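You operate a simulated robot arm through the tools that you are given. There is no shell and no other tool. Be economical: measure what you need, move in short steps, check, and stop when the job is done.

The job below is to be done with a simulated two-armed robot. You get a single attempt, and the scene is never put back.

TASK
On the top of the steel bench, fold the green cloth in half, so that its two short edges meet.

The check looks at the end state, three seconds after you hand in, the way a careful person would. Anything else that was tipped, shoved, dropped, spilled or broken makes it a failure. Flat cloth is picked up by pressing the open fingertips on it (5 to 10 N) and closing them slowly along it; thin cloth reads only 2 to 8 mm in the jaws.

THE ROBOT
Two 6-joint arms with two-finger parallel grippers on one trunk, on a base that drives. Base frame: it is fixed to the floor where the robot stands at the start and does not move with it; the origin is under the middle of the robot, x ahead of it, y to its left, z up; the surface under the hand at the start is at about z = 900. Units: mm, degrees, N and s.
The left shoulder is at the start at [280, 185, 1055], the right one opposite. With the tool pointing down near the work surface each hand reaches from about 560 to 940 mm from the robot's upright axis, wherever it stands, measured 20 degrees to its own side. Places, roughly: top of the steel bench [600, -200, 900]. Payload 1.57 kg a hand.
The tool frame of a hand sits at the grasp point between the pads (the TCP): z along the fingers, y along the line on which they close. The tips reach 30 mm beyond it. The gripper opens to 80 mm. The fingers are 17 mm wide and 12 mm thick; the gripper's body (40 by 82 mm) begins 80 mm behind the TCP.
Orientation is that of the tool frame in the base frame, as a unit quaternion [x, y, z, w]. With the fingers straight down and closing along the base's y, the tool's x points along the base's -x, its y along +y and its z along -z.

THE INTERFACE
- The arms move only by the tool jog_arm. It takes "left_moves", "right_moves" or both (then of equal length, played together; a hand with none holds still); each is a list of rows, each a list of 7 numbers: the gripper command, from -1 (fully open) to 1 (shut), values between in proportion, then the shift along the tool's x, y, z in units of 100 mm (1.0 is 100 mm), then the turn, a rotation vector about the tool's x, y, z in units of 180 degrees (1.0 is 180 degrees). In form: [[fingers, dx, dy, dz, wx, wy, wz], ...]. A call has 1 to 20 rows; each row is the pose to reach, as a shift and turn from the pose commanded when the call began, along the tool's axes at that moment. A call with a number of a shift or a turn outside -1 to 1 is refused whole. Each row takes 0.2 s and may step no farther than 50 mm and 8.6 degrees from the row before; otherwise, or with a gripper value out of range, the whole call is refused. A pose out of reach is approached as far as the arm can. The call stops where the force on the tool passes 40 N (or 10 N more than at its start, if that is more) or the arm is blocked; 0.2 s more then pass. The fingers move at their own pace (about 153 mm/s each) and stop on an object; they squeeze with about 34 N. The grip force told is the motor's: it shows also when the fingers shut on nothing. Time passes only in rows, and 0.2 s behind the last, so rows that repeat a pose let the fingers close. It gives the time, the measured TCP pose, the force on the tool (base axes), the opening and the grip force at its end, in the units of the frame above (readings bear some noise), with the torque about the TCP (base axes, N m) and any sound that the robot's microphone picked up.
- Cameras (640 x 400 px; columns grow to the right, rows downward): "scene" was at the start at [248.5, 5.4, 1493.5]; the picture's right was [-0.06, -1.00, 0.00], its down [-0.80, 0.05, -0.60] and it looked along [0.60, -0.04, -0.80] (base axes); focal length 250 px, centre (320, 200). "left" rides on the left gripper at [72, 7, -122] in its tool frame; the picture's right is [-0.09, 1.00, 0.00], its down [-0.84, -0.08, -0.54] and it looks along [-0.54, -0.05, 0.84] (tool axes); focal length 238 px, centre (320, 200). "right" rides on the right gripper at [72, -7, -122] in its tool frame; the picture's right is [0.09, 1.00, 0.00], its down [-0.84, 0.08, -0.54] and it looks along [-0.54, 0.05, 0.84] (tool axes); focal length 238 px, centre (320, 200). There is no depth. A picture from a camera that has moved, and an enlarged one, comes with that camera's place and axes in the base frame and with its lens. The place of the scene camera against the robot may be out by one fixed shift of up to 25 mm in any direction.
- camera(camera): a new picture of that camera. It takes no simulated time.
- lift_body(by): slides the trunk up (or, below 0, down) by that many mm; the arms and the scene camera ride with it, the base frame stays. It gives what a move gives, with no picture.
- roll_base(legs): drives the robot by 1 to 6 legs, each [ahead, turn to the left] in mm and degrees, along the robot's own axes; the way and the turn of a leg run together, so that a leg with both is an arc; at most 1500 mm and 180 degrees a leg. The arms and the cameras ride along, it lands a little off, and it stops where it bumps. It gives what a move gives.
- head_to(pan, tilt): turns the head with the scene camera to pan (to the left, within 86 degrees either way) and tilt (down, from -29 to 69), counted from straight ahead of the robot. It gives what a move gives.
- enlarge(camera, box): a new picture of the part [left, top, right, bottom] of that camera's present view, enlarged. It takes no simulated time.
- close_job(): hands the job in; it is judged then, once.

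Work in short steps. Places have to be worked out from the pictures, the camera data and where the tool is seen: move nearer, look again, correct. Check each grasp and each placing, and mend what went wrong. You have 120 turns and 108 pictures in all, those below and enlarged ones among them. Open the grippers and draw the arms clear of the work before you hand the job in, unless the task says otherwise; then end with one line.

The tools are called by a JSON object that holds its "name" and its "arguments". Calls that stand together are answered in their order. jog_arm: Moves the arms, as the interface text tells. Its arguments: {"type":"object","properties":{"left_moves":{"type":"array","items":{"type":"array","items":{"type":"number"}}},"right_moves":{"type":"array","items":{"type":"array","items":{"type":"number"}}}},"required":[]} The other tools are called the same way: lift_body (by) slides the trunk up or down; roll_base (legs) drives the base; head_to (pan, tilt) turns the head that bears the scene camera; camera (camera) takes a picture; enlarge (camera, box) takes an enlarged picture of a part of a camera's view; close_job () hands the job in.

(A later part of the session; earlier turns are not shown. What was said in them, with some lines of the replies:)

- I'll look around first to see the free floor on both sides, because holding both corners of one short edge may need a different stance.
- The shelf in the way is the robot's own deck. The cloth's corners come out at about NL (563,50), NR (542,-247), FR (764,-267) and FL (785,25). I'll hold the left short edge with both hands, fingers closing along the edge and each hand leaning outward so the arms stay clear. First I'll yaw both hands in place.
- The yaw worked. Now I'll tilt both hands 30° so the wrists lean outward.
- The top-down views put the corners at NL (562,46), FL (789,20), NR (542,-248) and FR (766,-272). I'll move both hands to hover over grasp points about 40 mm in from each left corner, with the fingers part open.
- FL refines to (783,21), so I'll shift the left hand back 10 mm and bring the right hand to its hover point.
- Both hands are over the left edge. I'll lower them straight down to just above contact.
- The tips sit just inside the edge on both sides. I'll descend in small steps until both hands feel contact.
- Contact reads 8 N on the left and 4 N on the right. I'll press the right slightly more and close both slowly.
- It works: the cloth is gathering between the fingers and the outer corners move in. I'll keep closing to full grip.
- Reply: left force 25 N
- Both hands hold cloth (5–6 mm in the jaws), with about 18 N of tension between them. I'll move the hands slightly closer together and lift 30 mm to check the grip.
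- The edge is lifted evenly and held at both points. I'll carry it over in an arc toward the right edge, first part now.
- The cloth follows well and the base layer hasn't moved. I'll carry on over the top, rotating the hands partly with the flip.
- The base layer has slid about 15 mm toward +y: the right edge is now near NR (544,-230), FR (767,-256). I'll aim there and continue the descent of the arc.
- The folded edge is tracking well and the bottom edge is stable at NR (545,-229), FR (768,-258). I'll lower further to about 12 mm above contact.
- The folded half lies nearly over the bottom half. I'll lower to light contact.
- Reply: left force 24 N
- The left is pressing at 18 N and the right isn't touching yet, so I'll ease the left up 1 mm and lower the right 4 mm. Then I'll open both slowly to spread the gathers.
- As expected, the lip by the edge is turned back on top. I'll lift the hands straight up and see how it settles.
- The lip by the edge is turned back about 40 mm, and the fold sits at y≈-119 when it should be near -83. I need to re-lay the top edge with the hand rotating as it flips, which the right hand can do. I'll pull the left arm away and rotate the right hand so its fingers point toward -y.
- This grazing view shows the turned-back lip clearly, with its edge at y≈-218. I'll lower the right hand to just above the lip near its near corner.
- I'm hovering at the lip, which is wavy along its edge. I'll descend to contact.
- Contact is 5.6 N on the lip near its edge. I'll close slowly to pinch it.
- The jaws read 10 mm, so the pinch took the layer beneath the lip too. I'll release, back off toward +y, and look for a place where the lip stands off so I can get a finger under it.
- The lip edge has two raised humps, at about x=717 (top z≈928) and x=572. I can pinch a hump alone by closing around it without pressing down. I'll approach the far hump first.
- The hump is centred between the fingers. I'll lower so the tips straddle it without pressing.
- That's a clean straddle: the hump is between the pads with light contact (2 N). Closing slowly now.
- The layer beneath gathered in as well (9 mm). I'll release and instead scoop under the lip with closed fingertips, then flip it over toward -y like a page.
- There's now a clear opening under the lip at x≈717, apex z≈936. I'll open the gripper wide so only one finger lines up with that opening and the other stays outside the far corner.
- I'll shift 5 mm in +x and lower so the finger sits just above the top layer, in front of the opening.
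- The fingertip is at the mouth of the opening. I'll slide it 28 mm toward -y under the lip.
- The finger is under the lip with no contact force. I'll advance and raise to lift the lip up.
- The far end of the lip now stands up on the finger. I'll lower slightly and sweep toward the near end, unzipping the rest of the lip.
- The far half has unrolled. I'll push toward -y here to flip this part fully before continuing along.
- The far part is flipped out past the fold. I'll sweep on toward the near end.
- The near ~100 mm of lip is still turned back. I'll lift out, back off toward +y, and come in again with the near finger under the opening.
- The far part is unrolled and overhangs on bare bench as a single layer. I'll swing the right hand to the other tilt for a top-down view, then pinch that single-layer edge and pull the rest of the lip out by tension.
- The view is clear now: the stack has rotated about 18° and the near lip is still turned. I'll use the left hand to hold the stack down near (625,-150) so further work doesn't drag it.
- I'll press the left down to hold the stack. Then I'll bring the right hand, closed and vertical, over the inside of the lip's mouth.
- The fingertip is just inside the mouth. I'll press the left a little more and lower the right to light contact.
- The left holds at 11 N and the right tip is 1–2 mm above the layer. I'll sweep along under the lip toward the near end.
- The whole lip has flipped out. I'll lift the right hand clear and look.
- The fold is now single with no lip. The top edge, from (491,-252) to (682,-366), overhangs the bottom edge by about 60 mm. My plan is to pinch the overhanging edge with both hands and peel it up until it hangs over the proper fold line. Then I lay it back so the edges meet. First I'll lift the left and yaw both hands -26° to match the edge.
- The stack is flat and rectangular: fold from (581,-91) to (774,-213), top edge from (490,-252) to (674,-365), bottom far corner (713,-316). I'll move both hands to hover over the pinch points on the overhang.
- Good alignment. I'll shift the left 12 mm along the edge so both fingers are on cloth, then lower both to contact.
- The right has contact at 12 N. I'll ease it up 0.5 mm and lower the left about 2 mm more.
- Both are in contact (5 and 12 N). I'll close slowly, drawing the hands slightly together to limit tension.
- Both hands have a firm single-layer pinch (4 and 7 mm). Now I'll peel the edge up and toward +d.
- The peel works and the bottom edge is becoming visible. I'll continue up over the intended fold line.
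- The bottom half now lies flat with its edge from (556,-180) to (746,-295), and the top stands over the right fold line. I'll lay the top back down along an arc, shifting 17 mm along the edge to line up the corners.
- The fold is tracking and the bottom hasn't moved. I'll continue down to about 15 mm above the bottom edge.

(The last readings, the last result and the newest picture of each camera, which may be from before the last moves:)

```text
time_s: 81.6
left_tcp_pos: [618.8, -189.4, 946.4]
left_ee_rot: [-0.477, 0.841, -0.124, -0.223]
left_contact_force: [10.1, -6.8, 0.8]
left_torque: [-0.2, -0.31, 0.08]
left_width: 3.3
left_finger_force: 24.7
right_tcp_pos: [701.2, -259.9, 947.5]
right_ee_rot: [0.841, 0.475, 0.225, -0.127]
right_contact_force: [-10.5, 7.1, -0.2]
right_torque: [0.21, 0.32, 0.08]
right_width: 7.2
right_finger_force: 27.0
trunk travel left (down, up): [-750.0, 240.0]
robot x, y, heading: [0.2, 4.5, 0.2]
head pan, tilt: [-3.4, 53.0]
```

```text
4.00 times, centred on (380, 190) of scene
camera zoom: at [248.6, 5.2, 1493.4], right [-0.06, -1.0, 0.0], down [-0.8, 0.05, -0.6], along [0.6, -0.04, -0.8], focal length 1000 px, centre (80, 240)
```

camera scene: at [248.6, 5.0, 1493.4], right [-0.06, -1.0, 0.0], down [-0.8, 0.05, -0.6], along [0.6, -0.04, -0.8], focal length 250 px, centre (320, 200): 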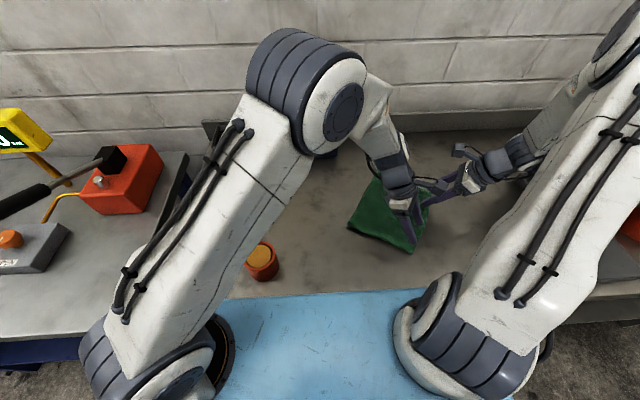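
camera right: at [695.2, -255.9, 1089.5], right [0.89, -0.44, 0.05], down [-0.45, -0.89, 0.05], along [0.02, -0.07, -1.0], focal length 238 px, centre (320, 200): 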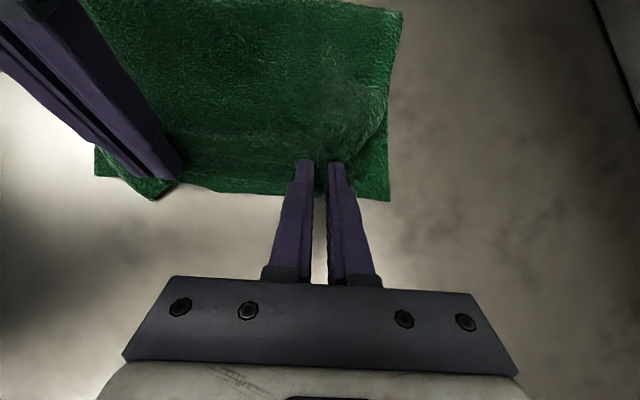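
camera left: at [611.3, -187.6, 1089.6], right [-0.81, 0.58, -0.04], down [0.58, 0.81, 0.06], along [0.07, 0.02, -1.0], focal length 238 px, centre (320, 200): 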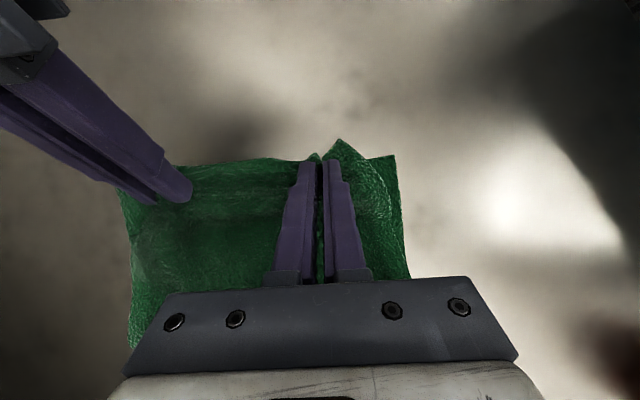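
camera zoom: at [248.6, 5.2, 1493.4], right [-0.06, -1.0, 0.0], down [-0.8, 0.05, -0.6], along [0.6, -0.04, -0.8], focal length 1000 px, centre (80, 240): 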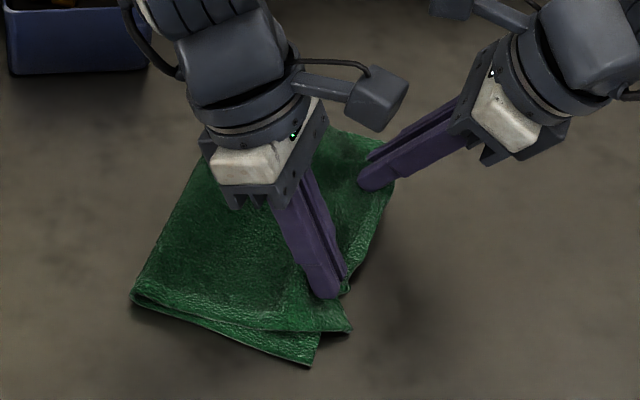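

Edges and corners are nearly aligned: the bottom edge runs (557,-179) to (748,-295) and the pinches sit about 14 mm inside it. I'll lower to light contact.

{"name": "jog_arm", "arguments": {"left_moves": [[1, -0.02, 0, 0.035, 0, 0, 0], [1, -0.04, 0, 0.069, 0, 0, 0], [1, -0.05, 0, 0.087, 0, 0, 0], [1, -0.05, 0, 0.087, 0, 0, 0]], "right_moves": [[1, -0.02, 0, 0.035, 0, 0, 0], [1, -0.04, 0, 0.069, 0, 0, 0], [1, -0.05, 0, 0.087, 0, 0, 0], [1, -0.05, 0, 0.087, 0, 0, 0]]}}

```text
time_s: 82.6
left_tcp_pos: [618.4, -189.5, 937.7]
left_ee_rot: [-0.476, 0.842, -0.124, -0.222]
left_contact_force: [9.5, -5.4, 1.1]
left_torque: [-0.17, -0.27, 0.1]
left_width: 3.2
left_finger_force: 24.9
right_tcp_pos: [700.7, -261.2, 938.1]
right_ee_rot: [0.841, 0.475, 0.226, -0.127]
right_contact_force: [-8.4, 4.4, 6.0]
right_torque: [0.22, 0.22, 0.09]
right_width: 7.2
right_finger_force: 26.6
trunk travel left (down, up): [-750.0, 240.0]
robot x, y, heading: [-0.5, 1.6, 0.1]
head pan, tilt: [-3.4, 53.0]
```

I'll lower the left a touch more, then open both slowly to spread the gathers.

{"name": "jog_arm", "arguments": {"left_moves": [[1, -0.008, 0, 0.013, 0, 0, 0], [0.9, -0.008, 0, 0.013, 0, 0, 0], [0.75, -0.008, 0.01, 0.013, 0, 0, 0], [0.6, -0.008, 0.02, 0.013, 0, 0, 0], [0.45, -0.008, 0.03, 0.013, 0, 0, 0], [0.3, -0.008, 0.04, 0.013, 0, 0, 0], [0.15, -0.008, 0.05, 0.013, 0, 0, 0], [0, -0.008, 0.06, 0.013, 0, 0, 0], [0, -0.008, 0.06, 0.013, 0, 0, 0]], "right_moves": [[1, 0, 0, 0, 0, 0, 0], [0.9, 0, 0, 0, 0, 0, 0], [0.75, 0, 0.01, 0, 0, 0, 0], [0.6, 0, 0.02, 0, 0, 0, 0], [0.45, 0, 0.03, 0, 0, 0, 0], [0.3, 0, 0.04, 0, 0, 0, 0], [0.15, 0, 0.05, 0, 0, 0, 0], [0, 0, 0.06, 0, 0, 0, 0], [0, 0, 0.06, 0, 0, 0, 0]]}}

{"name": "camera", "arguments": {"camera": "left"}}

```text
time_s: 84.6
left_tcp_pos: [612.9, -184.3, 935.6]
left_ee_rot: [-0.477, 0.842, -0.123, -0.222]
left_contact_force: [0.8, -0.6, 6.0]
left_torque: [-0.05, -0.01, -0.01]
left_width: 35.2
left_finger_force: 0.0
right_tcp_pos: [704.5, -265.3, 937.2]
right_ee_rot: [0.841, 0.475, 0.226, -0.127]
right_contact_force: [0.4, -1.2, 0.2]
right_torque: [-0.01, 0.0, 0.03]
right_width: 39.9
right_finger_force: 0.1
trunk travel left (down, up): [-750.0, 240.0]
robot x, y, heading: [-0.3, 0.6, -0.1]
head pan, tilt: [-3.4, 53.0]
```

```text
17 pictures are left
camera left: at [606.3, -184.8, 1078.5], right [-0.81, 0.58, -0.04], down [0.58, 0.81, 0.06], along [0.07, 0.02, -1.0], focal length 238 px, centre (320, 200)
```

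left: 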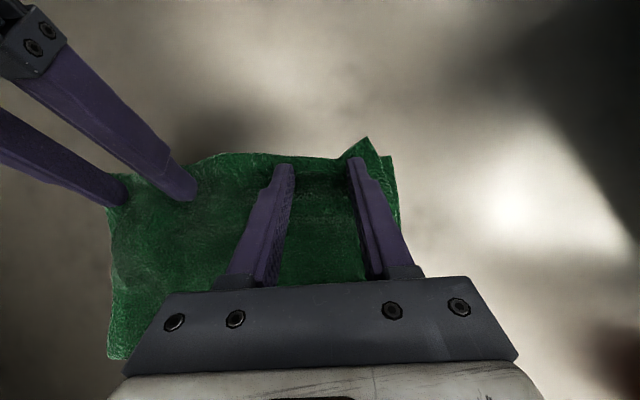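

Looks well spread. I'll open slightly more and lift both hands straight up, then inspect.

{"name": "jog_arm", "arguments": {"left_moves": [[0, 0.02, 0, -0.035, 0, 0, 0], [0, 0.1, 0, -0.173, 0, 0, 0], [0, 0.25, 0, -0.433, 0, 0, 0], [0, 0.4, 0, -0.69, 0, 0, 0], [0, 0.5, 0, -0.866, 0, 0, 0]], "right_moves": [[0, 0.02, 0, -0.035, 0, 0, 0], [0, 0.1, 0, -0.173, 0, 0, 0], [0, 0.25, 0, -0.433, 0, 0, 0], [0, 0.4, 0, -0.69, 0, 0, 0], [0, 0.5, 0, -0.866, 0, 0, 0]]}}

{"name": "jog_arm", "arguments": {"left_moves": [[0, -0.3, 0.1, -0.3, 0, 0, 0], [0, -0.6, 0.2, -0.6, 0, 0, 0], [0, -0.95, 0.3, -0.7, 0, 0, 0]]}}

{"name": "camera", "arguments": {"camera": "right"}}

{"name": "enlarge", "arguments": {"camera": "scene", "box": [300, 140, 460, 240]}}

```text
time_s: 85.8
left_tcp_pos: [614.9, -185.7, 1035.5]
left_ee_rot: [-0.477, 0.841, -0.124, -0.223]
left_contact_force: [0.0, 0.2, -0.4]
left_torque: [-0.02, 0.0, 0.0]
left_width: 39.9
left_finger_force: 0.1
right_tcp_pos: [706.4, -263.5, 1037.1]
right_ee_rot: [0.84, 0.476, 0.225, -0.129]
right_contact_force: [-0.3, -0.1, -0.7]
right_torque: [0.01, 0.02, 0.01]
right_width: 39.8
right_finger_force: 0.0
trunk travel left (down, up): [-750.0, 240.0]
robot x, y, heading: [-2.5, -3.2, 0.2]
head pan, tilt: [-3.4, 53.0]
```

```text
time_s: 86.6
left_tcp_pos: [651.2, -71.0, 1048.1]
left_ee_rot: [-0.476, 0.842, -0.123, -0.222]
left_contact_force: [0.5, -0.1, -0.3]
left_torque: [0.0, 0.0, 0.0]
left_width: 40.0
left_finger_force: 0.1
right_tcp_pos: [705.5, -264.9, 1037.8]
right_ee_rot: [0.841, 0.476, 0.225, -0.128]
right_contact_force: [0.0, 0.6, 0.1]
right_torque: [0.0, -0.03, -0.01]
right_width: 40.1
right_finger_force: 0.1
trunk travel left (down, up): [-750.0, 240.0]
robot x, y, heading: [1.4, -5.4, -0.3]
head pan, tilt: [-3.4, 53.0]
```

```text
16 pictures are left
camera right: at [699.7, -260.2, 1180.0], right [0.89, -0.44, 0.05], down [-0.45, -0.89, 0.05], along [0.02, -0.07, -1.0], focal length 238 px, centre (320, 200)
```

right: 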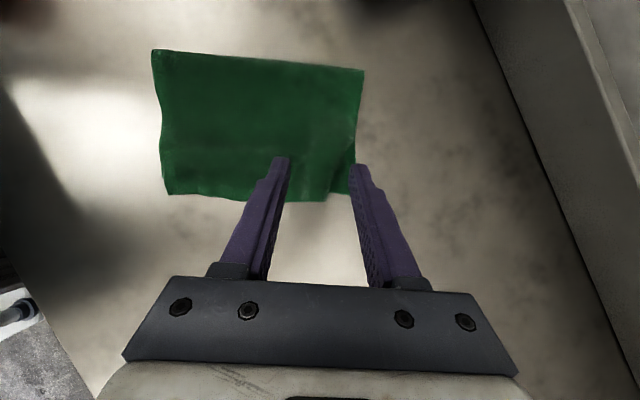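

```text
4.00 times, centred on (380, 190) of scene
camera zoom: at [248.4, 5.2, 1493.5], right [-0.06, -1.0, 0.0], down [-0.8, 0.05, -0.6], along [0.6, -0.04, -0.8], focal length 1000 px, centre (80, 240)
```

zoom: 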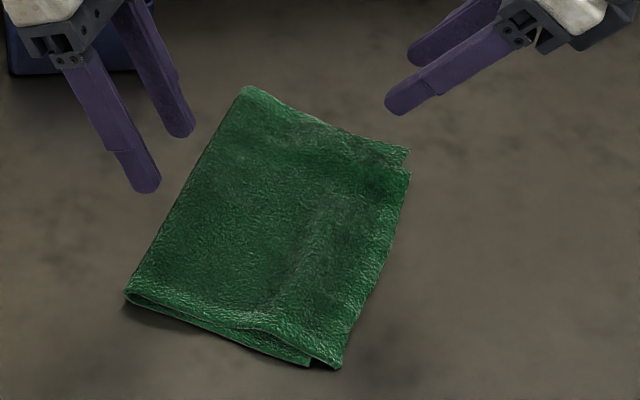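

Nearly there. I'll zoom in on the far corner and the edges with the wrist camera, after moving the right hand out of the way.

{"name": "jog_arm", "arguments": {"right_moves": [[0, -0.2, 0, -0.2, 0, 0, 0], [0, -0.45, 0, -0.3, 0, 0, 0], [0, -0.7, 0, -0.4, 0, 0, 0]]}}

{"name": "enlarge", "arguments": {"camera": "right", "box": [120, 0, 440, 200]}}

{"name": "enlarge", "arguments": {"camera": "scene", "box": [325, 155, 421, 215]}}

```text
time_s: 87.4
left_tcp_pos: [651.0, -71.7, 1048.9]
left_ee_rot: [-0.477, 0.841, -0.124, -0.223]
left_contact_force: [-0.2, 0.2, 0.1]
left_torque: [0.01, 0.05, 0.02]
left_width: 39.9
left_finger_force: 0.0
right_tcp_pos: [667.0, -331.9, 1038.2]
right_ee_rot: [0.841, 0.476, 0.225, -0.128]
right_contact_force: [-0.3, 0.2, 0.1]
right_torque: [-0.01, -0.01, 0.04]
right_width: 40.0
right_finger_force: 0.1
trunk travel left (down, up): [-750.0, 240.0]
robot x, y, heading: [-1.8, -5.3, 0.0]
head pan, tilt: [-3.4, 53.0]
```

```text
2.00 times, centred on (280, 100) of right
camera zoom: at [661.2, -326.9, 1180.7], right [0.89, -0.44, 0.05], down [-0.45, -0.89, 0.05], along [0.02, -0.07, -1.0], focal length 477 px, centre (400, 400)
```

zoom: 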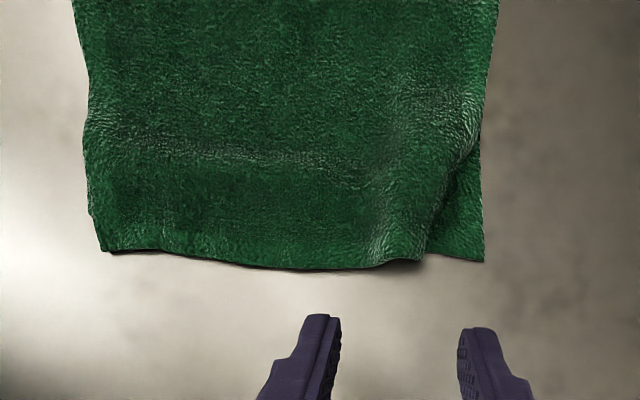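

```text
6.67 times, centred on (373, 185) of scene
camera zoom: at [248.6, 5.4, 1493.4], right [-0.06, -1.0, 0.0], down [-0.8, 0.05, -0.6], along [0.6, -0.04, -0.8], focal length 1667 px, centre (-33, 300)
```

zoom: 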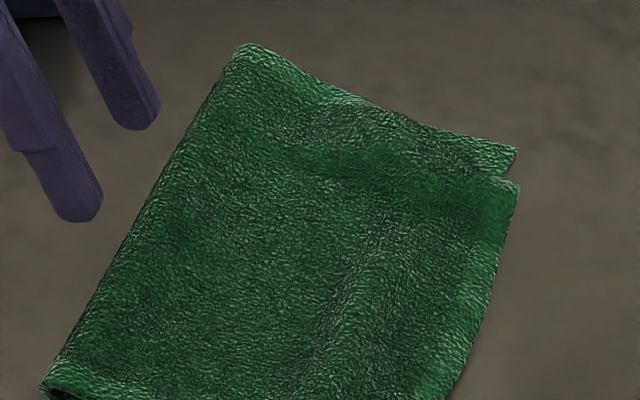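

The edges meet along most of their length, but the top's far corner seems tucked under by about 35 mm. I'll move the right hand lower and beyond that corner for a close look.

{"name": "jog_arm", "arguments": {"right_moves": [[-1, -0.25, 0.15, 0.15, 0, 0.04, 0], [-1, -0.45, 0.35, 0.25, 0, 0.08, 0], [-1, -0.65, 0.5, 0.25, 0, 0.12, 0], [-1, -0.8, 0.55, 0.2, 0, 0.16, 0], [-1, -0.8, 0.55, 0.2, 0, 0.1667, 0]]}}

{"name": "enlarge", "arguments": {"camera": "right", "box": [160, 0, 480, 200]}}

```text
time_s: 88.6
left_tcp_pos: [651.1, -68.4, 1048.3]
left_ee_rot: [-0.475, 0.842, -0.125, -0.224]
left_contact_force: [0.7, -0.2, 0.0]
left_torque: [-0.03, -0.01, 0.04]
left_width: 39.9
left_finger_force: 0.1
right_tcp_pos: [681.8, -407.6, 979.7]
right_ee_rot: [0.752, 0.429, 0.434, -0.249]
right_contact_force: [0.7, 0.1, 0.2]
right_torque: [0.01, 0.0, 0.0]
right_width: 79.9
right_finger_force: 0.0
trunk travel left (down, up): [-750.0, 240.0]
robot x, y, heading: [0.4, 1.3, 0.1]
head pan, tilt: [-3.4, 53.0]
```

```text
2.00 times, centred on (320, 100) of right
camera zoom: at [640.1, -463.9, 1104.2], right [0.88, -0.47, 0.08], down [-0.39, -0.8, -0.45], along [0.27, 0.37, -0.89], focal length 477 px, centre (320, 400)
```

zoom: 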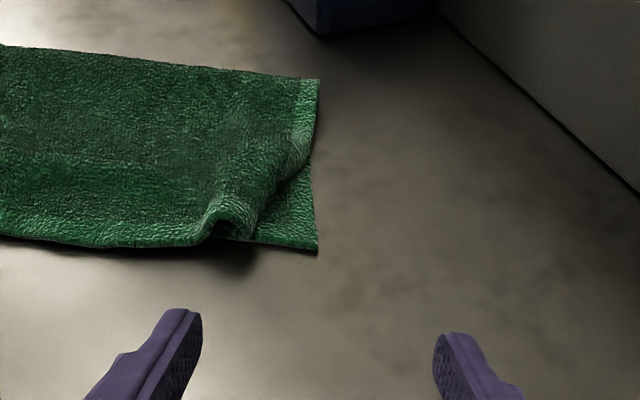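

The close view shows a tunnel-like pleat near the far corner, with its mouth at about (702,-271), and the corner tucked behind it. I'll bring the near finger to that mouth and then sweep it outward to pull the corner out.

{"name": "jog_arm", "arguments": {"right_moves": [[-1, 0.04, -0.01, 0.3, 0, 0, 0], [-1, 0.08, -0.03, 0.6, 0, 0, 0], [-1, 0.121, -0.043, 0.91, 0, 0, 0], [-1, 0.121, -0.043, 0.91, 0, 0, 0]]}}

{"name": "enlarge", "arguments": {"camera": "right", "box": [120, 50, 440, 250]}}

```text
time_s: 89.6
left_tcp_pos: [652.1, -71.3, 1048.0]
left_ee_rot: [-0.477, 0.841, -0.124, -0.222]
left_contact_force: [0.5, -0.4, 0.7]
left_torque: [-0.02, 0.0, -0.05]
left_width: 39.8
left_finger_force: 0.0
right_tcp_pos: [717.6, -336.9, 944.9]
right_ee_rot: [0.753, 0.427, 0.435, -0.247]
right_contact_force: [-0.4, -0.5, -0.4]
right_torque: [0.0, 0.01, 0.01]
right_width: 79.9
right_finger_force: 0.1
trunk travel left (down, up): [-750.0, 240.0]
robot x, y, heading: [3.0, 1.3, 0.0]
head pan, tilt: [-3.4, 53.0]
```

```text
2.00 times, centred on (280, 150) of right
camera zoom: at [675.4, -393.3, 1069.6], right [0.88, -0.47, 0.08], down [-0.39, -0.8, -0.45], along [0.28, 0.37, -0.89], focal length 477 px, centre (400, 300)
```

zoom: 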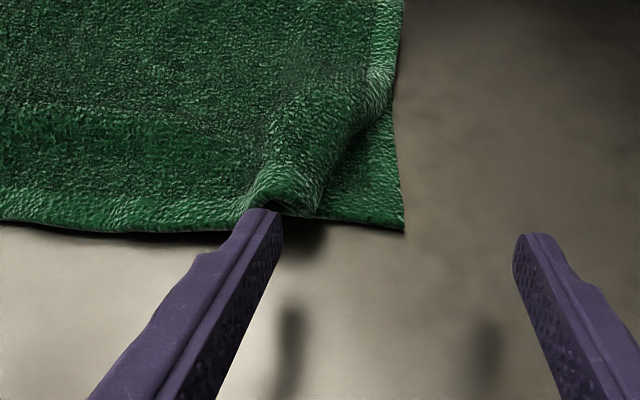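

The fingertip is right in front of the pleat mouth. I'll lower it 13 mm, shift 6 mm outward, then slide in 28 mm.

{"name": "jog_arm", "arguments": {"right_moves": [[-1, -0.06, 0.06, 0.03, 0, 0, 0], [-1, -0.113, 0.06, 0.065, 0, 0, 0], [-1, -0.07, 0.06, 0.14, 0, 0, 0], [-1, -0.02, 0.06, 0.225, 0, 0, 0], [-1, 0.027, 0.06, 0.307, 0, 0, 0], [-1, 0.027, 0.06, 0.307, 0, 0, 0]]}}

{"name": "enlarge", "arguments": {"camera": "right", "box": [120, 50, 440, 250]}}

```text
time_s: 91.0
left_tcp_pos: [650.2, -71.5, 1048.0]
left_ee_rot: [-0.477, 0.841, -0.124, -0.222]
left_contact_force: [0.0, -0.1, 0.0]
left_torque: [-0.03, 0.02, 0.05]
left_width: 40.0
left_finger_force: 0.1
right_tcp_pos: [740.9, -316.1, 931.4]
right_ee_rot: [0.754, 0.426, 0.436, -0.246]
right_contact_force: [0.6, -0.3, -0.4]
right_torque: [-0.04, 0.0, 0.0]
right_width: 79.8
right_finger_force: 0.1
trunk travel left (down, up): [-750.0, 240.0]
robot x, y, heading: [-3.4, 0.5, -0.2]
head pan, tilt: [-3.4, 53.0]
```

```text
2.00 times, centred on (280, 150) of right
camera zoom: at [698.6, -372.4, 1056.1], right [0.88, -0.47, 0.08], down [-0.39, -0.8, -0.45], along [0.28, 0.37, -0.89], focal length 477 px, centre (400, 300)
```

zoom: 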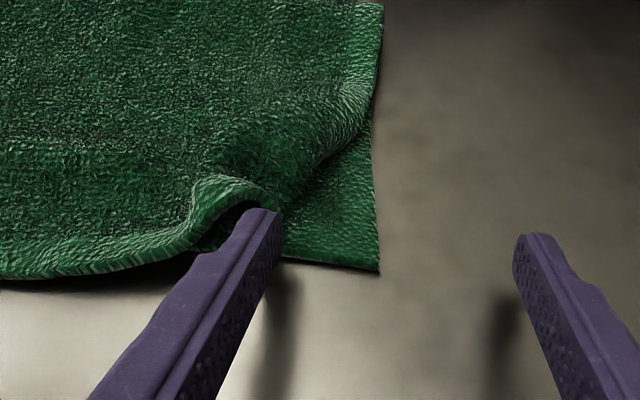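

The finger is slightly too far toward the far wall of the pleat. I'll back off a little, shift 12 mm toward the near side, and slide in deeper.

{"name": "jog_arm", "arguments": {"right_moves": [[-1, -0.05, -0.05, -0.087, 0, 0, 0], [-1, -0.05, -0.12, -0.087, 0, 0, 0], [-1, 0.01, -0.12, 0.017, 0, 0, 0], [-1, 0.06, -0.12, 0.104, 0, 0, 0], [-1, 0.11, -0.12, 0.19, 0, 0, 0], [-1, 0.11, -0.12, 0.19, 0, 0, 0]]}}

{"name": "enlarge", "arguments": {"camera": "right", "box": [120, 50, 440, 250]}}

```text
time_s: 92.4
left_tcp_pos: [650.1, -70.8, 1047.0]
left_ee_rot: [-0.477, 0.842, -0.123, -0.223]
left_contact_force: [0.8, -0.1, 0.0]
left_torque: [-0.01, -0.06, 0.02]
left_width: 39.8
left_finger_force: 0.1
right_tcp_pos: [740.4, -291.6, 931.9]
right_ee_rot: [0.754, 0.426, 0.435, -0.246]
right_contact_force: [0.0, -0.8, 0.8]
right_torque: [0.0, 0.03, 0.0]
right_width: 79.9
right_finger_force: 0.0
trunk travel left (down, up): [-750.0, 240.0]
robot x, y, heading: [1.3, 0.0, 0.1]
head pan, tilt: [-3.4, 53.0]
```

```text
2.00 times, centred on (280, 150) of right
camera zoom: at [698.9, -347.5, 1055.7], right [0.88, -0.47, 0.08], down [-0.39, -0.8, -0.45], along [0.28, 0.37, -0.89], focal length 477 px, centre (400, 300)
```

zoom: 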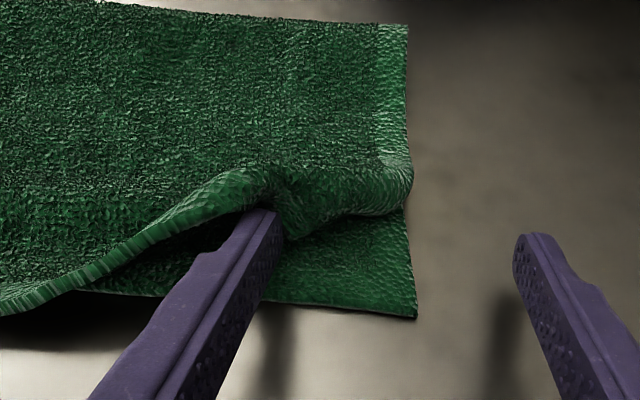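

The finger is now under the top layer's edge. I'll lift 30 mm and sweep outward so the tucked corner falls free.

{"name": "jog_arm", "arguments": {"right_moves": [[-1, 0.08, 0, -0.05, 0, 0, 0], [-1, 0.17, 0.05, -0.1, 0, 0, 0], [-1, 0.26, 0.12, -0.15, 0, 0, 0], [-1, 0.26, 0.2, -0.15, 0, 0, 0], [-1, 0.26, 0.2, -0.15, 0, 0, 0]]}}

{"name": "enlarge", "arguments": {"camera": "right", "box": [120, 50, 440, 250]}}

```text
time_s: 93.6
left_tcp_pos: [650.4, -71.4, 1048.2]
left_ee_rot: [-0.478, 0.841, -0.124, -0.223]
left_contact_force: [0.6, -0.2, 0.5]
left_torque: [-0.01, 0.02, 0.01]
left_width: 40.0
left_finger_force: 0.0
right_tcp_pos: [758.5, -301.6, 960.9]
right_ee_rot: [0.754, 0.427, 0.435, -0.246]
right_contact_force: [-0.7, -0.2, 0.0]
right_torque: [0.01, -0.01, 0.01]
right_width: 79.9
right_finger_force: 0.0
trunk travel left (down, up): [-750.0, 240.0]
robot x, y, heading: [3.1, 0.0, -0.2]
head pan, tilt: [-3.4, 53.0]
```

```text
2.00 times, centred on (280, 150) of right
camera zoom: at [716.4, -358.2, 1085.7], right [0.88, -0.47, 0.08], down [-0.39, -0.8, -0.45], along [0.28, 0.37, -0.89], focal length 477 px, centre (400, 300)
```

zoom: 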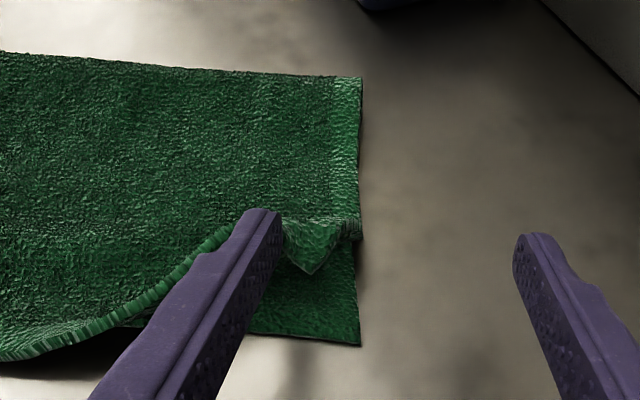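

The tucked corner has popped free and hangs between the fingers. I'll lower slightly and close to pinch this corner flap.

{"name": "jog_arm", "arguments": {"right_moves": [[-1, -0.07, 0, 0.01, 0, 0, 0], [-1, -0.13, 0, 0.017, 0, 0, 0], [-0.8, -0.13, 0, 0.017, 0, 0, 0], [-0.5, -0.13, 0, 0.017, 0, 0, 0], [-0.2, -0.13, 0, 0.017, 0, 0, 0], [0.1, -0.13, 0, 0.017, 0, 0, 0], [0.4, -0.13, 0, 0.017, 0, 0, 0], [0.7, -0.13, 0, 0.017, 0, 0, 0], [1, -0.13, 0, 0.017, 0, 0, 0], [1, -0.13, 0, 0.017, 0, 0, 0]]}}

{"name": "enlarge", "arguments": {"camera": "right", "box": [160, 50, 480, 250]}}

```text
time_s: 95.8
left_tcp_pos: [649.7, -71.2, 1048.7]
left_ee_rot: [-0.478, 0.841, -0.123, -0.222]
left_contact_force: [0.0, -0.3, 0.4]
left_torque: [0.01, 0.0, 0.02]
left_width: 40.1
left_finger_force: 0.0
right_tcp_pos: [756.4, -306.2, 948.8]
right_ee_rot: [0.753, 0.428, 0.435, -0.247]
right_contact_force: [-0.6, -0.8, -0.1]
right_torque: [0.04, 0.01, -0.02]
right_width: 0.4
right_finger_force: 21.6
trunk travel left (down, up): [-750.0, 240.0]
robot x, y, heading: [-1.7, 1.8, -0.0]
head pan, tilt: [-3.4, 53.0]
```

```text
2.00 times, centred on (320, 150) of right
camera zoom: at [713.9, -362.3, 1073.0], right [0.88, -0.47, 0.08], down [-0.39, -0.8, -0.45], along [0.28, 0.37, -0.89], focal length 477 px, centre (320, 300)
```

zoom: 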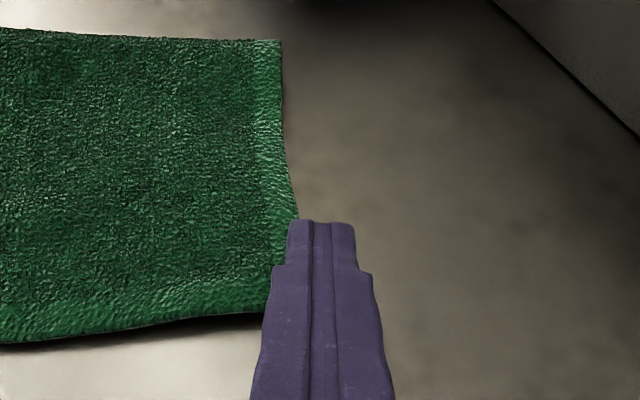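

The pinch caught nothing, but closing swept the corner out flat. I'll raise and retract the right hand and inspect.

{"name": "jog_arm", "arguments": {"right_moves": [[1, 0.1, 0.1, -0.1, 0, 0, 0], [1, 0.2, 0.2, -0.3, 0, -0.03, 0], [1, 0.2, 0.2, -0.6, 0, -0.07, 0], [1, 0.2, 0.1, -0.9, 0, -0.11, 0], [1, 0.3, 0, -0.95, 0, -0.15, 0], [1, 0.3, -0.1, -0.95, 0, -0.1667, 0]]}}

{"name": "camera", "arguments": {"camera": "right"}}

{"name": "enlarge", "arguments": {"camera": "scene", "box": [300, 140, 460, 240]}}

```text
time_s: 97.2
left_tcp_pos: [650.5, -71.1, 1046.9]
left_ee_rot: [-0.476, 0.842, -0.123, -0.222]
left_contact_force: [-0.6, -0.5, 0.1]
left_torque: [0.02, -0.01, -0.05]
left_width: 39.9
left_finger_force: 0.1
right_tcp_pos: [712.9, -359.7, 1023.0]
right_ee_rot: [0.841, 0.476, 0.224, -0.128]
right_contact_force: [0.7, -0.3, 0.3]
right_torque: [0.0, -0.01, -0.01]
right_width: 0.3
right_finger_force: 21.1
trunk travel left (down, up): [-750.0, 240.0]
robot x, y, heading: [-1.0, -0.0, 0.0]
head pan, tilt: [-3.4, 53.0]
```

```text
6 pictures are left
camera right: at [708.2, -355.4, 1165.3], right [0.89, -0.45, 0.05], down [-0.45, -0.89, 0.05], along [0.02, -0.07, -1.0], focal length 238 px, centre (320, 200)
```

right: 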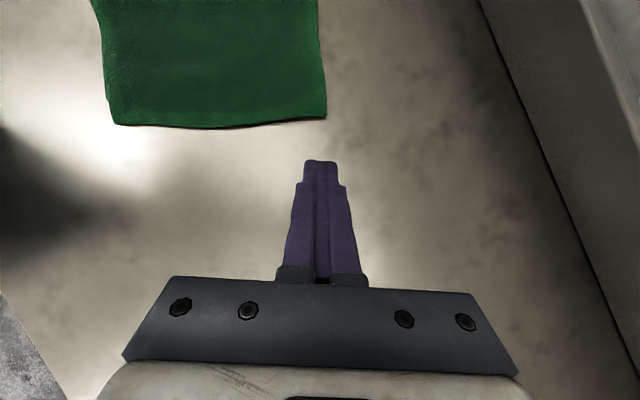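

```text
4.00 times, centred on (380, 190) of scene
camera zoom: at [248.5, 5.5, 1493.4], right [-0.06, -1.0, 0.0], down [-0.8, 0.05, -0.6], along [0.6, -0.04, -0.8], focal length 1000 px, centre (80, 240)
```

zoom: 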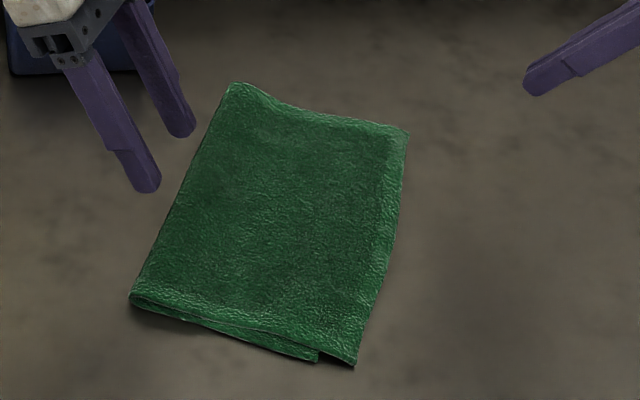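

The corner is out and the stack looks neat. The near end of the top edge still overhangs the bottom edge by about 25 mm, while the far end matches. I'll use the left fingertips to press lightly on that single-layer overhang and push it back about 20 mm, hovering over it first.

{"name": "jog_arm", "arguments": {"left_moves": [[0, 0.13, -0.05, 0.25, 0, 0, 0], [0, 0.26, -0.1, 0.5, 0, 0, 0], [0, 0.389, -0.159, 0.756, 0, 0, 0]]}}

{"name": "jog_arm", "arguments": {"left_moves": [[0, 0.13, -0.05, 0.25, 0, 0, 0], [0, 0.26, -0.1, 0.5, 0, 0, 0], [0, 0.389, -0.159, 0.756, 0, 0, 0], [0, 0.389, -0.159, 0.756, 0, 0, 0]]}}

{"name": "camera", "arguments": {"camera": "left"}}

```text
time_s: 98.0
left_tcp_pos: [623.7, -137.9, 1000.8]
left_ee_rot: [-0.477, 0.841, -0.124, -0.223]
left_contact_force: [-0.2, 0.5, -0.1]
left_torque: [0.0, -0.01, -0.01]
left_width: 39.8
left_finger_force: 0.0
right_tcp_pos: [714.0, -359.9, 1022.0]
right_ee_rot: [0.841, 0.476, 0.225, -0.128]
right_contact_force: [0.8, 0.0, 0.2]
right_torque: [-0.06, 0.02, 0.01]
right_width: 0.1
right_finger_force: 20.9
trunk travel left (down, up): [-750.0, 240.0]
robot x, y, heading: [2.0, 1.9, 0.1]
head pan, tilt: [-3.4, 53.0]
```

```text
time_s: 99.0
left_tcp_pos: [602.2, -208.7, 954.6]
left_ee_rot: [-0.477, 0.841, -0.124, -0.223]
left_contact_force: [0.6, -0.5, 0.1]
left_torque: [0.0, -0.01, -0.02]
left_width: 40.4
left_finger_force: 0.0
right_tcp_pos: [713.7, -359.4, 1022.8]
right_ee_rot: [0.841, 0.476, 0.225, -0.128]
right_contact_force: [0.6, 0.1, 0.6]
right_torque: [0.01, 0.01, 0.02]
right_width: 0.2
right_finger_force: 20.9
trunk travel left (down, up): [-750.0, 240.0]
robot x, y, heading: [-0.7, -0.5, 0.1]
head pan, tilt: [-3.4, 53.0]
```

```text
4 pictures are left
camera left: at [594.2, -208.2, 1098.8], right [-0.81, 0.58, -0.04], down [0.58, 0.81, 0.06], along [0.07, 0.02, -1.0], focal length 238 px, centre (320, 200)
```

left: 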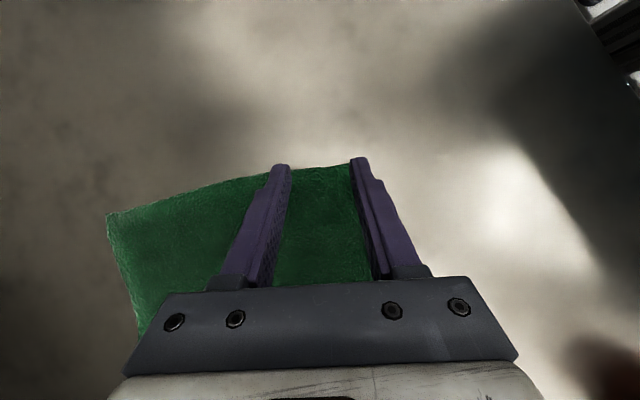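

The fingers are over the overhang strip. I'll shift 5 mm outward and lower to light contact.

{"name": "jog_arm", "arguments": {"left_moves": [[0, -0.02, 0, 0.1, 0, 0, 0], [0, -0.052, 0, 0.19, 0, 0, 0], [0, -0.064, 0, 0.211, 0, 0, 0], [0, -0.064, 0, 0.211, 0, 0, 0]]}}

```text
time_s: 100.0
left_tcp_pos: [597.6, -212.3, 935.3]
left_ee_rot: [-0.476, 0.842, -0.123, -0.224]
left_contact_force: [0.5, -0.8, 0.5]
left_torque: [0.02, -0.03, 0.01]
left_width: 39.9
left_finger_force: 0.0
right_tcp_pos: [714.1, -359.3, 1022.2]
right_ee_rot: [0.841, 0.475, 0.226, -0.127]
right_contact_force: [0.1, 0.0, -0.6]
right_torque: [0.01, 0.02, 0.04]
right_width: 0.3
right_finger_force: 21.1
trunk travel left (down, up): [-750.0, 240.0]
robot x, y, heading: [1.5, 1.6, -0.2]
head pan, tilt: [-3.4, 53.0]
```

Just above contact; lowering 2 mm more.

{"name": "jog_arm", "arguments": {"left_moves": [[0, -0.006, 0, 0.01, 0, 0, 0], [0, -0.011, 0, 0.019, 0, 0, 0], [0, -0.011, 0, 0.019, 0, 0, 0]]}}

```text
time_s: 100.8
left_tcp_pos: [599.2, -212.9, 933.7]
left_ee_rot: [-0.477, 0.841, -0.123, -0.222]
left_contact_force: [-0.8, 1.6, 2.0]
left_torque: [-0.02, 0.01, -0.02]
left_width: 40.0
left_finger_force: 0.0
right_tcp_pos: [713.3, -360.0, 1024.8]
right_ee_rot: [0.841, 0.476, 0.225, -0.128]
right_contact_force: [0.4, 0.0, -0.1]
right_torque: [0.02, 0.02, 0.01]
right_width: 0.0
right_finger_force: 21.5
trunk travel left (down, up): [-750.0, 240.0]
robot x, y, heading: [-3.0, -1.0, 0.1]
head pan, tilt: [-3.4, 53.0]
```

Light contact at 2 N. I'll press slightly more and slide 20 mm toward the bottom edge.

{"name": "jog_arm", "arguments": {"left_moves": [[0, -0.005, 0, 0.008, 0, 0, 0], [0, -0.035, 0, -0.01, 0, 0, 0], [0, -0.07, 0, -0.03, 0, 0, 0], [0, -0.105, 0, -0.05, 0, 0, 0], [0, -0.14, 0, -0.072, 0, 0, 0], [0, -0.173, 0, -0.1, 0, 0, 0], [0, -0.173, 0, -0.1, 0, 0, 0]]}}

{"name": "camera", "arguments": {"camera": "left"}}

```text
time_s: 102.4
left_tcp_pos: [608.9, -194.8, 934.0]
left_ee_rot: [-0.476, 0.842, -0.123, -0.223]
left_contact_force: [-0.5, -0.2, 2.7]
left_torque: [-0.02, 0.02, 0.04]
left_width: 39.7
left_finger_force: 0.0
right_tcp_pos: [715.0, -359.3, 1023.6]
right_ee_rot: [0.841, 0.475, 0.226, -0.127]
right_contact_force: [0.2, 0.2, 0.4]
right_torque: [0.04, -0.01, -0.04]
right_width: 0.0
right_finger_force: 21.3
trunk travel left (down, up): [-750.0, 240.0]
robot x, y, heading: [-0.1, -0.3, 0.2]
head pan, tilt: [-3.4, 53.0]
```

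```text
3 pictures are left
camera left: at [600.8, -194.6, 1076.4], right [-0.81, 0.58, -0.04], down [0.58, 0.81, 0.06], along [0.07, 0.02, -1.0], focal length 238 px, centre (320, 200)
```

left: 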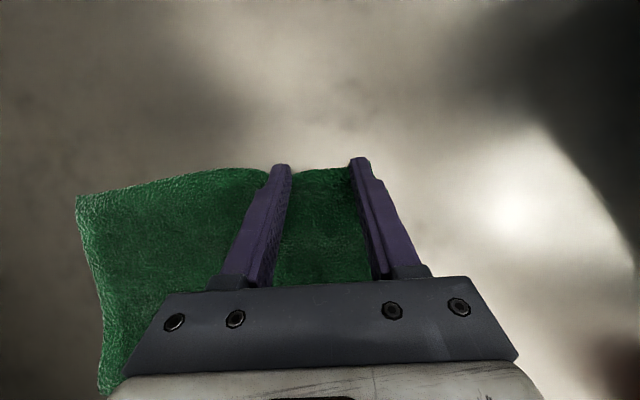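

The edge moved back with the fingers about 17 mm. I'll lift straight up, retract, and check from the scene camera.

{"name": "jog_arm", "arguments": {"left_moves": [[0, 0.05, 0, -0.087, 0, 0, 0], [0, 0.2, 0, -0.346, 0, 0, 0], [0, 0.4, 0, -0.69, 0, 0, 0], [0, 0.2, 0.1, -0.95, 0, 0, 0], [0, -0.15, 0.15, -0.99, 0, 0, 0]]}}

{"name": "jog_arm", "arguments": {"left_moves": [[0, -0.35, 0.1, -0.3, 0, 0, 0], [0, -0.7, 0.2, -0.5, 0, 0, 0], [0, -1.0, 0.3, -0.6, 0, 0, 0]]}}

{"name": "enlarge", "arguments": {"camera": "scene", "box": [310, 145, 438, 225]}}

```text
time_s: 103.6
left_tcp_pos: [628.9, -134.0, 1014.5]
left_ee_rot: [-0.476, 0.842, -0.123, -0.223]
left_contact_force: [0.7, 0.3, 0.2]
left_torque: [0.02, -0.01, 0.04]
left_width: 39.9
left_finger_force: 0.1
right_tcp_pos: [712.7, -358.9, 1023.0]
right_ee_rot: [0.841, 0.475, 0.225, -0.127]
right_contact_force: [-0.3, -0.2, -0.5]
right_torque: [-0.01, -0.02, -0.01]
right_width: 0.0
right_finger_force: 21.1
trunk travel left (down, up): [-750.0, 240.0]
robot x, y, heading: [-2.9, 1.9, -0.0]
head pan, tilt: [-3.4, 53.0]
```

```text
time_s: 104.4
left_tcp_pos: [661.9, -16.1, 1014.2]
left_ee_rot: [-0.475, 0.842, -0.123, -0.223]
left_contact_force: [0.5, -0.3, 0.2]
left_torque: [-0.03, 0.02, -0.01]
left_width: 39.9
left_finger_force: 0.1
right_tcp_pos: [713.3, -360.0, 1023.2]
right_ee_rot: [0.841, 0.476, 0.225, -0.127]
right_contact_force: [-0.1, 0.1, 0.0]
right_torque: [0.0, -0.01, 0.01]
right_width: 0.0
right_finger_force: 21.1
trunk travel left (down, up): [-750.0, 240.0]
robot x, y, heading: [1.3, -3.5, -0.0]
head pan, tilt: [-3.4, 53.0]
```

```text
5.00 times, centred on (374, 185) of scene
camera zoom: at [248.5, 5.4, 1493.5], right [-0.06, -1.0, 0.0], down [-0.8, 0.05, -0.6], along [0.6, -0.04, -0.8], focal length 1250 px, centre (50, 275)
```

zoom: 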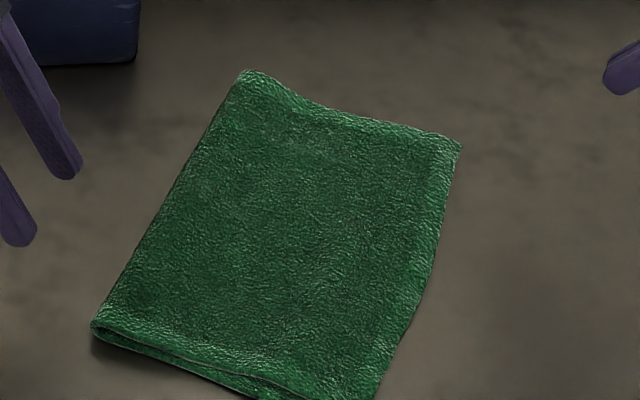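

The far side and fold look neat. One more enlarged look at the near corner.

{"name": "enlarge", "arguments": {"camera": "scene", "box": [320, 165, 432, 235]}}

```text
5.71 times, centred on (376, 200) of scene
camera zoom: at [248.5, 5.4, 1493.5], right [-0.06, -1.0, 0.0], down [-0.8, 0.05, -0.6], along [0.6, -0.04, -0.8], focal length 1429 px, centre (0, 200)
```

zoom: 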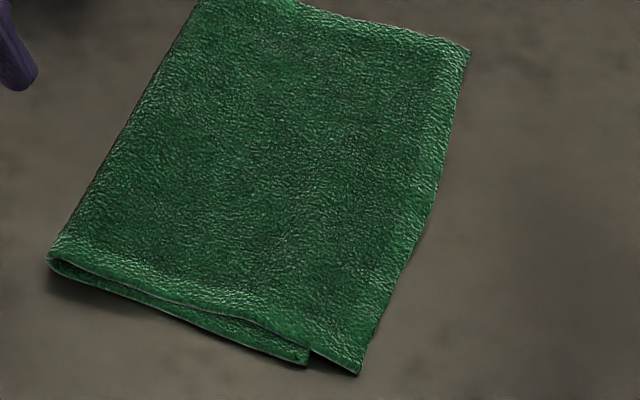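

The stack slid as a whole, so the near corner of the top still overhangs about 26 mm. I'll pinch that single-layer overhang with the left hand, lift it just 12 mm, carry it back about 24 mm, and set it down. Moving to hover first.

{"name": "jog_arm", "arguments": {"left_moves": [[0.25, 0.22, -0.06, 0.24, 0, 0, 0], [0.25, 0.44, -0.12, 0.48, 0, 0, 0], [0.25, 0.666, -0.179, 0.725, 0, 0, 0]]}}

{"name": "jog_arm", "arguments": {"left_moves": [[0.25, 0.22, -0.06, 0.24, 0, 0, 0], [0.25, 0.44, -0.12, 0.48, 0, 0, 0], [0.25, 0.666, -0.179, 0.725, 0, 0, 0], [0.25, 0.666, -0.179, 0.725, 0, 0, 0], [0.25, 0.666, -0.179, 0.725, 0, 0, 0]]}}

```text
time_s: 105.2
left_tcp_pos: [628.4, -106.8, 985.6]
left_ee_rot: [-0.478, 0.841, -0.123, -0.222]
left_contact_force: [1.0, 0.6, -0.4]
left_torque: [0.02, -0.01, 0.0]
left_width: 29.7
left_finger_force: 0.1
right_tcp_pos: [714.3, -360.2, 1022.6]
right_ee_rot: [0.841, 0.476, 0.225, -0.127]
right_contact_force: [0.2, 0.2, -0.5]
right_torque: [-0.02, 0.04, 0.0]
right_width: 0.3
right_finger_force: 21.0
trunk travel left (down, up): [-750.0, 240.0]
robot x, y, heading: [-1.4, 0.5, -0.2]
head pan, tilt: [-3.4, 53.0]
```

```text
time_s: 106.4
left_tcp_pos: [597.2, -196.5, 956.0]
left_ee_rot: [-0.477, 0.841, -0.124, -0.223]
left_contact_force: [-0.1, -0.4, 0.1]
left_torque: [-0.02, -0.02, 0.01]
left_width: 29.9
left_finger_force: 0.1
right_tcp_pos: [714.2, -359.4, 1023.5]
right_ee_rot: [0.841, 0.475, 0.225, -0.127]
right_contact_force: [-0.2, -0.3, -0.2]
right_torque: [0.01, -0.01, 0.0]
right_width: 0.0
right_finger_force: 21.2
trunk travel left (down, up): [-750.0, 240.0]
robot x, y, heading: [1.6, 1.1, -0.0]
head pan, tilt: [-3.4, 53.0]
```

I'm at (597,-196,956), as intended. Lowering 22.5 mm to contact.

{"name": "jog_arm", "arguments": {"left_moves": [[0.25, -0.05, 0, 0.087, 0, 0, 0], [0.25, -0.09, 0, 0.156, 0, 0, 0], [0.25, -0.108, 0, 0.187, 0, 0, 0], [0.25, -0.115, 0, 0.199, 0, 0, 0], [0.25, -0.115, 0, 0.199, 0, 0, 0]]}}

```text
time_s: 107.6
left_tcp_pos: [597.6, -199.1, 933.1]
left_ee_rot: [-0.477, 0.841, -0.125, -0.222]
left_contact_force: [0.0, 1.5, 7.6]
left_torque: [-0.03, 0.03, 0.04]
left_width: 29.8
left_finger_force: 0.1
right_tcp_pos: [712.9, -359.1, 1023.3]
right_ee_rot: [0.841, 0.476, 0.226, -0.127]
right_contact_force: [-0.4, 0.9, 0.5]
right_torque: [0.0, 0.01, 0.02]
right_width: 0.0
right_finger_force: 21.7
trunk travel left (down, up): [-750.0, 240.0]
robot x, y, heading: [0.8, 0.7, 0.0]
head pan, tilt: [-3.4, 53.0]
```

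Contact is 7.6 N; closing slowly.

{"name": "jog_arm", "arguments": {"left_moves": [[0.35, 0, 0, 0, 0, 0, 0], [0.45, 0, 0, 0, 0, 0, 0], [0.55, 0, 0, 0, 0, 0, 0], [0.65, 0, 0, 0, 0, 0, 0], [0.75, 0, 0, 0, 0, 0, 0], [0.85, 0, 0, 0, 0, 0, 0], [1, 0, 0, 0, 0, 0, 0], [1, 0, 0, 0, 0, 0, 0], [1, 0, 0, 0, 0, 0, 0]]}}

```text
time_s: 109.6
left_tcp_pos: [597.4, -198.1, 932.5]
left_ee_rot: [-0.477, 0.841, -0.124, -0.222]
left_contact_force: [0.2, -0.3, 14.0]
left_torque: [-0.06, 0.01, 0.02]
left_width: 3.1
left_finger_force: 24.5
right_tcp_pos: [714.7, -360.2, 1023.7]
right_ee_rot: [0.841, 0.476, 0.226, -0.127]
right_contact_force: [0.1, -0.3, 0.6]
right_torque: [0.03, 0.02, 0.01]
right_width: 0.0
right_finger_force: 21.2
trunk travel left (down, up): [-750.0, 240.0]
robot x, y, heading: [3.3, 1.1, 0.3]
head pan, tilt: [-3.4, 53.0]
```

That's a clean single-layer pinch (3 mm). I'll carry it low: lift about 16 mm, move back 24 mm, and set down.

{"name": "jog_arm", "arguments": {"left_moves": [[1, 0.04, 0, -0.069, 0, 0, 0], [1, 0.075, 0, -0.13, 0, 0, 0], [1, 0.048, 0.01, -0.165, 0, 0, 0], [1, 0.021, 0.02, -0.196, 0, 0, 0], [1, -0.02, 0.03, -0.21, 0, 0, 0], [1, -0.059, 0.04, -0.219, 0, 0, 0], [1, -0.1, 0.04, -0.219, 0, 0, 0], [1, -0.139, 0.04, -0.219, 0, 0, 0], [1, -0.173, 0.04, -0.181, 0, 0, 0], [1, -0.188, 0.04, -0.155, 0, 0, 0], [1, -0.188, 0.04, -0.155, 0, 0, 0]]}}

```text
time_s: 112.0
left_tcp_pos: [606.6, -176.2, 936.2]
left_ee_rot: [-0.476, 0.842, -0.124, -0.223]
left_contact_force: [0.4, 0.5, 3.4]
left_torque: [-0.02, -0.01, -0.02]
left_width: 2.7
left_finger_force: 24.1
right_tcp_pos: [713.7, -359.2, 1022.7]
right_ee_rot: [0.84, 0.476, 0.226, -0.128]
right_contact_force: [-0.2, 0.5, 0.2]
right_torque: [0.02, -0.03, -0.01]
right_width: 0.1
right_finger_force: 21.1
trunk travel left (down, up): [-750.0, 240.0]
robot x, y, heading: [0.8, 1.6, 0.1]
head pan, tilt: [-3.4, 53.0]
```

It's down with light contact. I'll open slowly to spread the gather, then lift straight up and retract.

{"name": "jog_arm", "arguments": {"left_moves": [[0.9, 0, 0, 0, 0, 0, 0], [0.75, 0, 0, 0, 0, 0, 0], [0.6, 0, 0, 0, 0, 0, 0], [0.45, 0, 0, 0, 0, 0, 0], [0.3, 0, 0, 0, 0, 0, 0], [0.25, 0, 0, 0, 0, 0, 0], [0.25, 0.03, 0, -0.052, 0, 0, 0], [0.25, 0.15, 0, -0.26, 0, 0, 0], [0.2, 0.35, 0, -0.6, 0, 0, 0], [0, 0.5, 0, -0.866, 0, 0, 0]]}}

{"name": "jog_arm", "arguments": {"left_moves": [[-1, -0.35, 0.1, -0.3, 0, 0, 0], [-1, -0.7, 0.2, -0.5, 0, 0, 0], [-1, -1.0, 0.3, -0.6, 0, 0, 0]]}}

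{"name": "jog_arm", "arguments": {"left_moves": [[-1, -0.3, 0.1, -0.25, 0, 0, 0], [-1, -0.6, 0.2, -0.4, 0, 0, 0], [-1, -0.9, 0.3, -0.55, 0, 0, 0]], "right_moves": [[-1, -0.05, 0, -0.2, 0, 0, 0], [-1, -0.15, 0, -0.4, 0, 0, 0], [-1, -0.25, 0, -0.6, 0, 0, 0]]}}

{"name": "enlarge", "arguments": {"camera": "scene", "box": [300, 145, 444, 235]}}

```text
time_s: 114.2
left_tcp_pos: [603.9, -173.8, 1037.8]
left_ee_rot: [-0.477, 0.842, -0.122, -0.222]
left_contact_force: [0.8, -0.3, -0.6]
left_torque: [0.0, 0.0, 0.02]
left_width: 40.1
left_finger_force: 0.0
right_tcp_pos: [714.0, -360.0, 1023.0]
right_ee_rot: [0.84, 0.476, 0.225, -0.128]
right_contact_force: [0.2, -0.1, 0.6]
right_torque: [0.01, -0.02, 0.01]
right_width: 0.0
right_finger_force: 21.6
trunk travel left (down, up): [-750.0, 240.0]
robot x, y, heading: [1.2, 0.1, -0.1]
head pan, tilt: [-3.4, 53.0]
```

```text
time_s: 115.0
left_tcp_pos: [639.0, -61.8, 1040.1]
left_ee_rot: [-0.476, 0.842, -0.123, -0.223]
left_contact_force: [0.0, 0.9, -0.1]
left_torque: [-0.03, 0.0, 0.02]
left_width: 80.0
left_finger_force: 0.0
right_tcp_pos: [714.2, -359.6, 1022.3]
right_ee_rot: [0.841, 0.476, 0.225, -0.127]
right_contact_force: [-0.4, 0.1, 0.6]
right_torque: [-0.03, -0.02, 0.01]
right_width: 0.0
right_finger_force: 22.2
trunk travel left (down, up): [-750.0, 240.0]
robot x, y, heading: [-1.8, 0.1, -0.1]
head pan, tilt: [-3.4, 53.0]
```

```text
time_s: 115.8
left_tcp_pos: [667.8, 45.1, 1042.5]
left_ee_rot: [-0.476, 0.842, -0.123, -0.223]
left_contact_force: [-0.4, -1.4, -0.1]
left_torque: [0.01, 0.0, 0.02]
left_width: 80.2
left_finger_force: 0.0
right_tcp_pos: [686.5, -404.4, 1064.6]
right_ee_rot: [0.841, 0.476, 0.225, -0.128]
right_contact_force: [-1.3, -0.2, -0.4]
right_torque: [0.01, -0.03, 0.0]
right_width: 80.1
right_finger_force: 0.0
trunk travel left (down, up): [-750.0, 240.0]
robot x, y, heading: [2.0, 1.4, 0.1]
head pan, tilt: [-3.4, 53.0]
```

```text
4.44 times, centred on (372, 190) of scene
camera zoom: at [248.5, 5.4, 1493.4], right [-0.06, -1.0, 0.0], down [-0.8, 0.05, -0.6], along [0.6, -0.04, -0.8], focal length 1111 px, centre (89, 244)
```

zoom: 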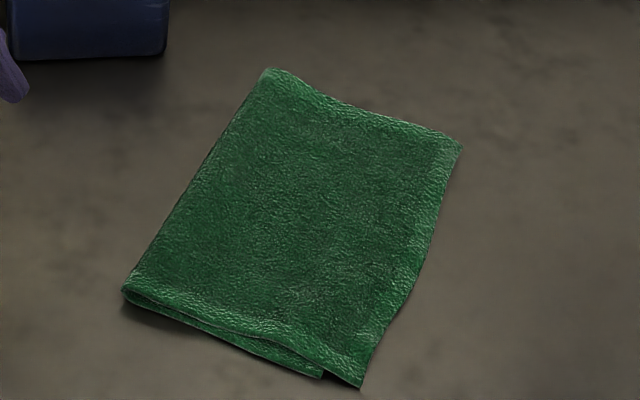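

The fold lies flat with its edges meeting, apart from a small overhang at one corner. Nothing else on the bench was touched, and both grippers are open and clear. I'll hand in.

{"name": "close_job", "arguments": {}}

```text
The job is handed in.
```

I folded the green cloth in half on the steel bench and handed it in, but the fold isn't perfect. The short edges meet closely along most of their length, while at the near corner the top layer overhangs the bottom by roughly 20–25 mm. My last try at pulling that corner back barely moved it. The folded cloth also sits rotated from where it started. I saw nothing else on the bench disturbed, and both grippers are open and clear.
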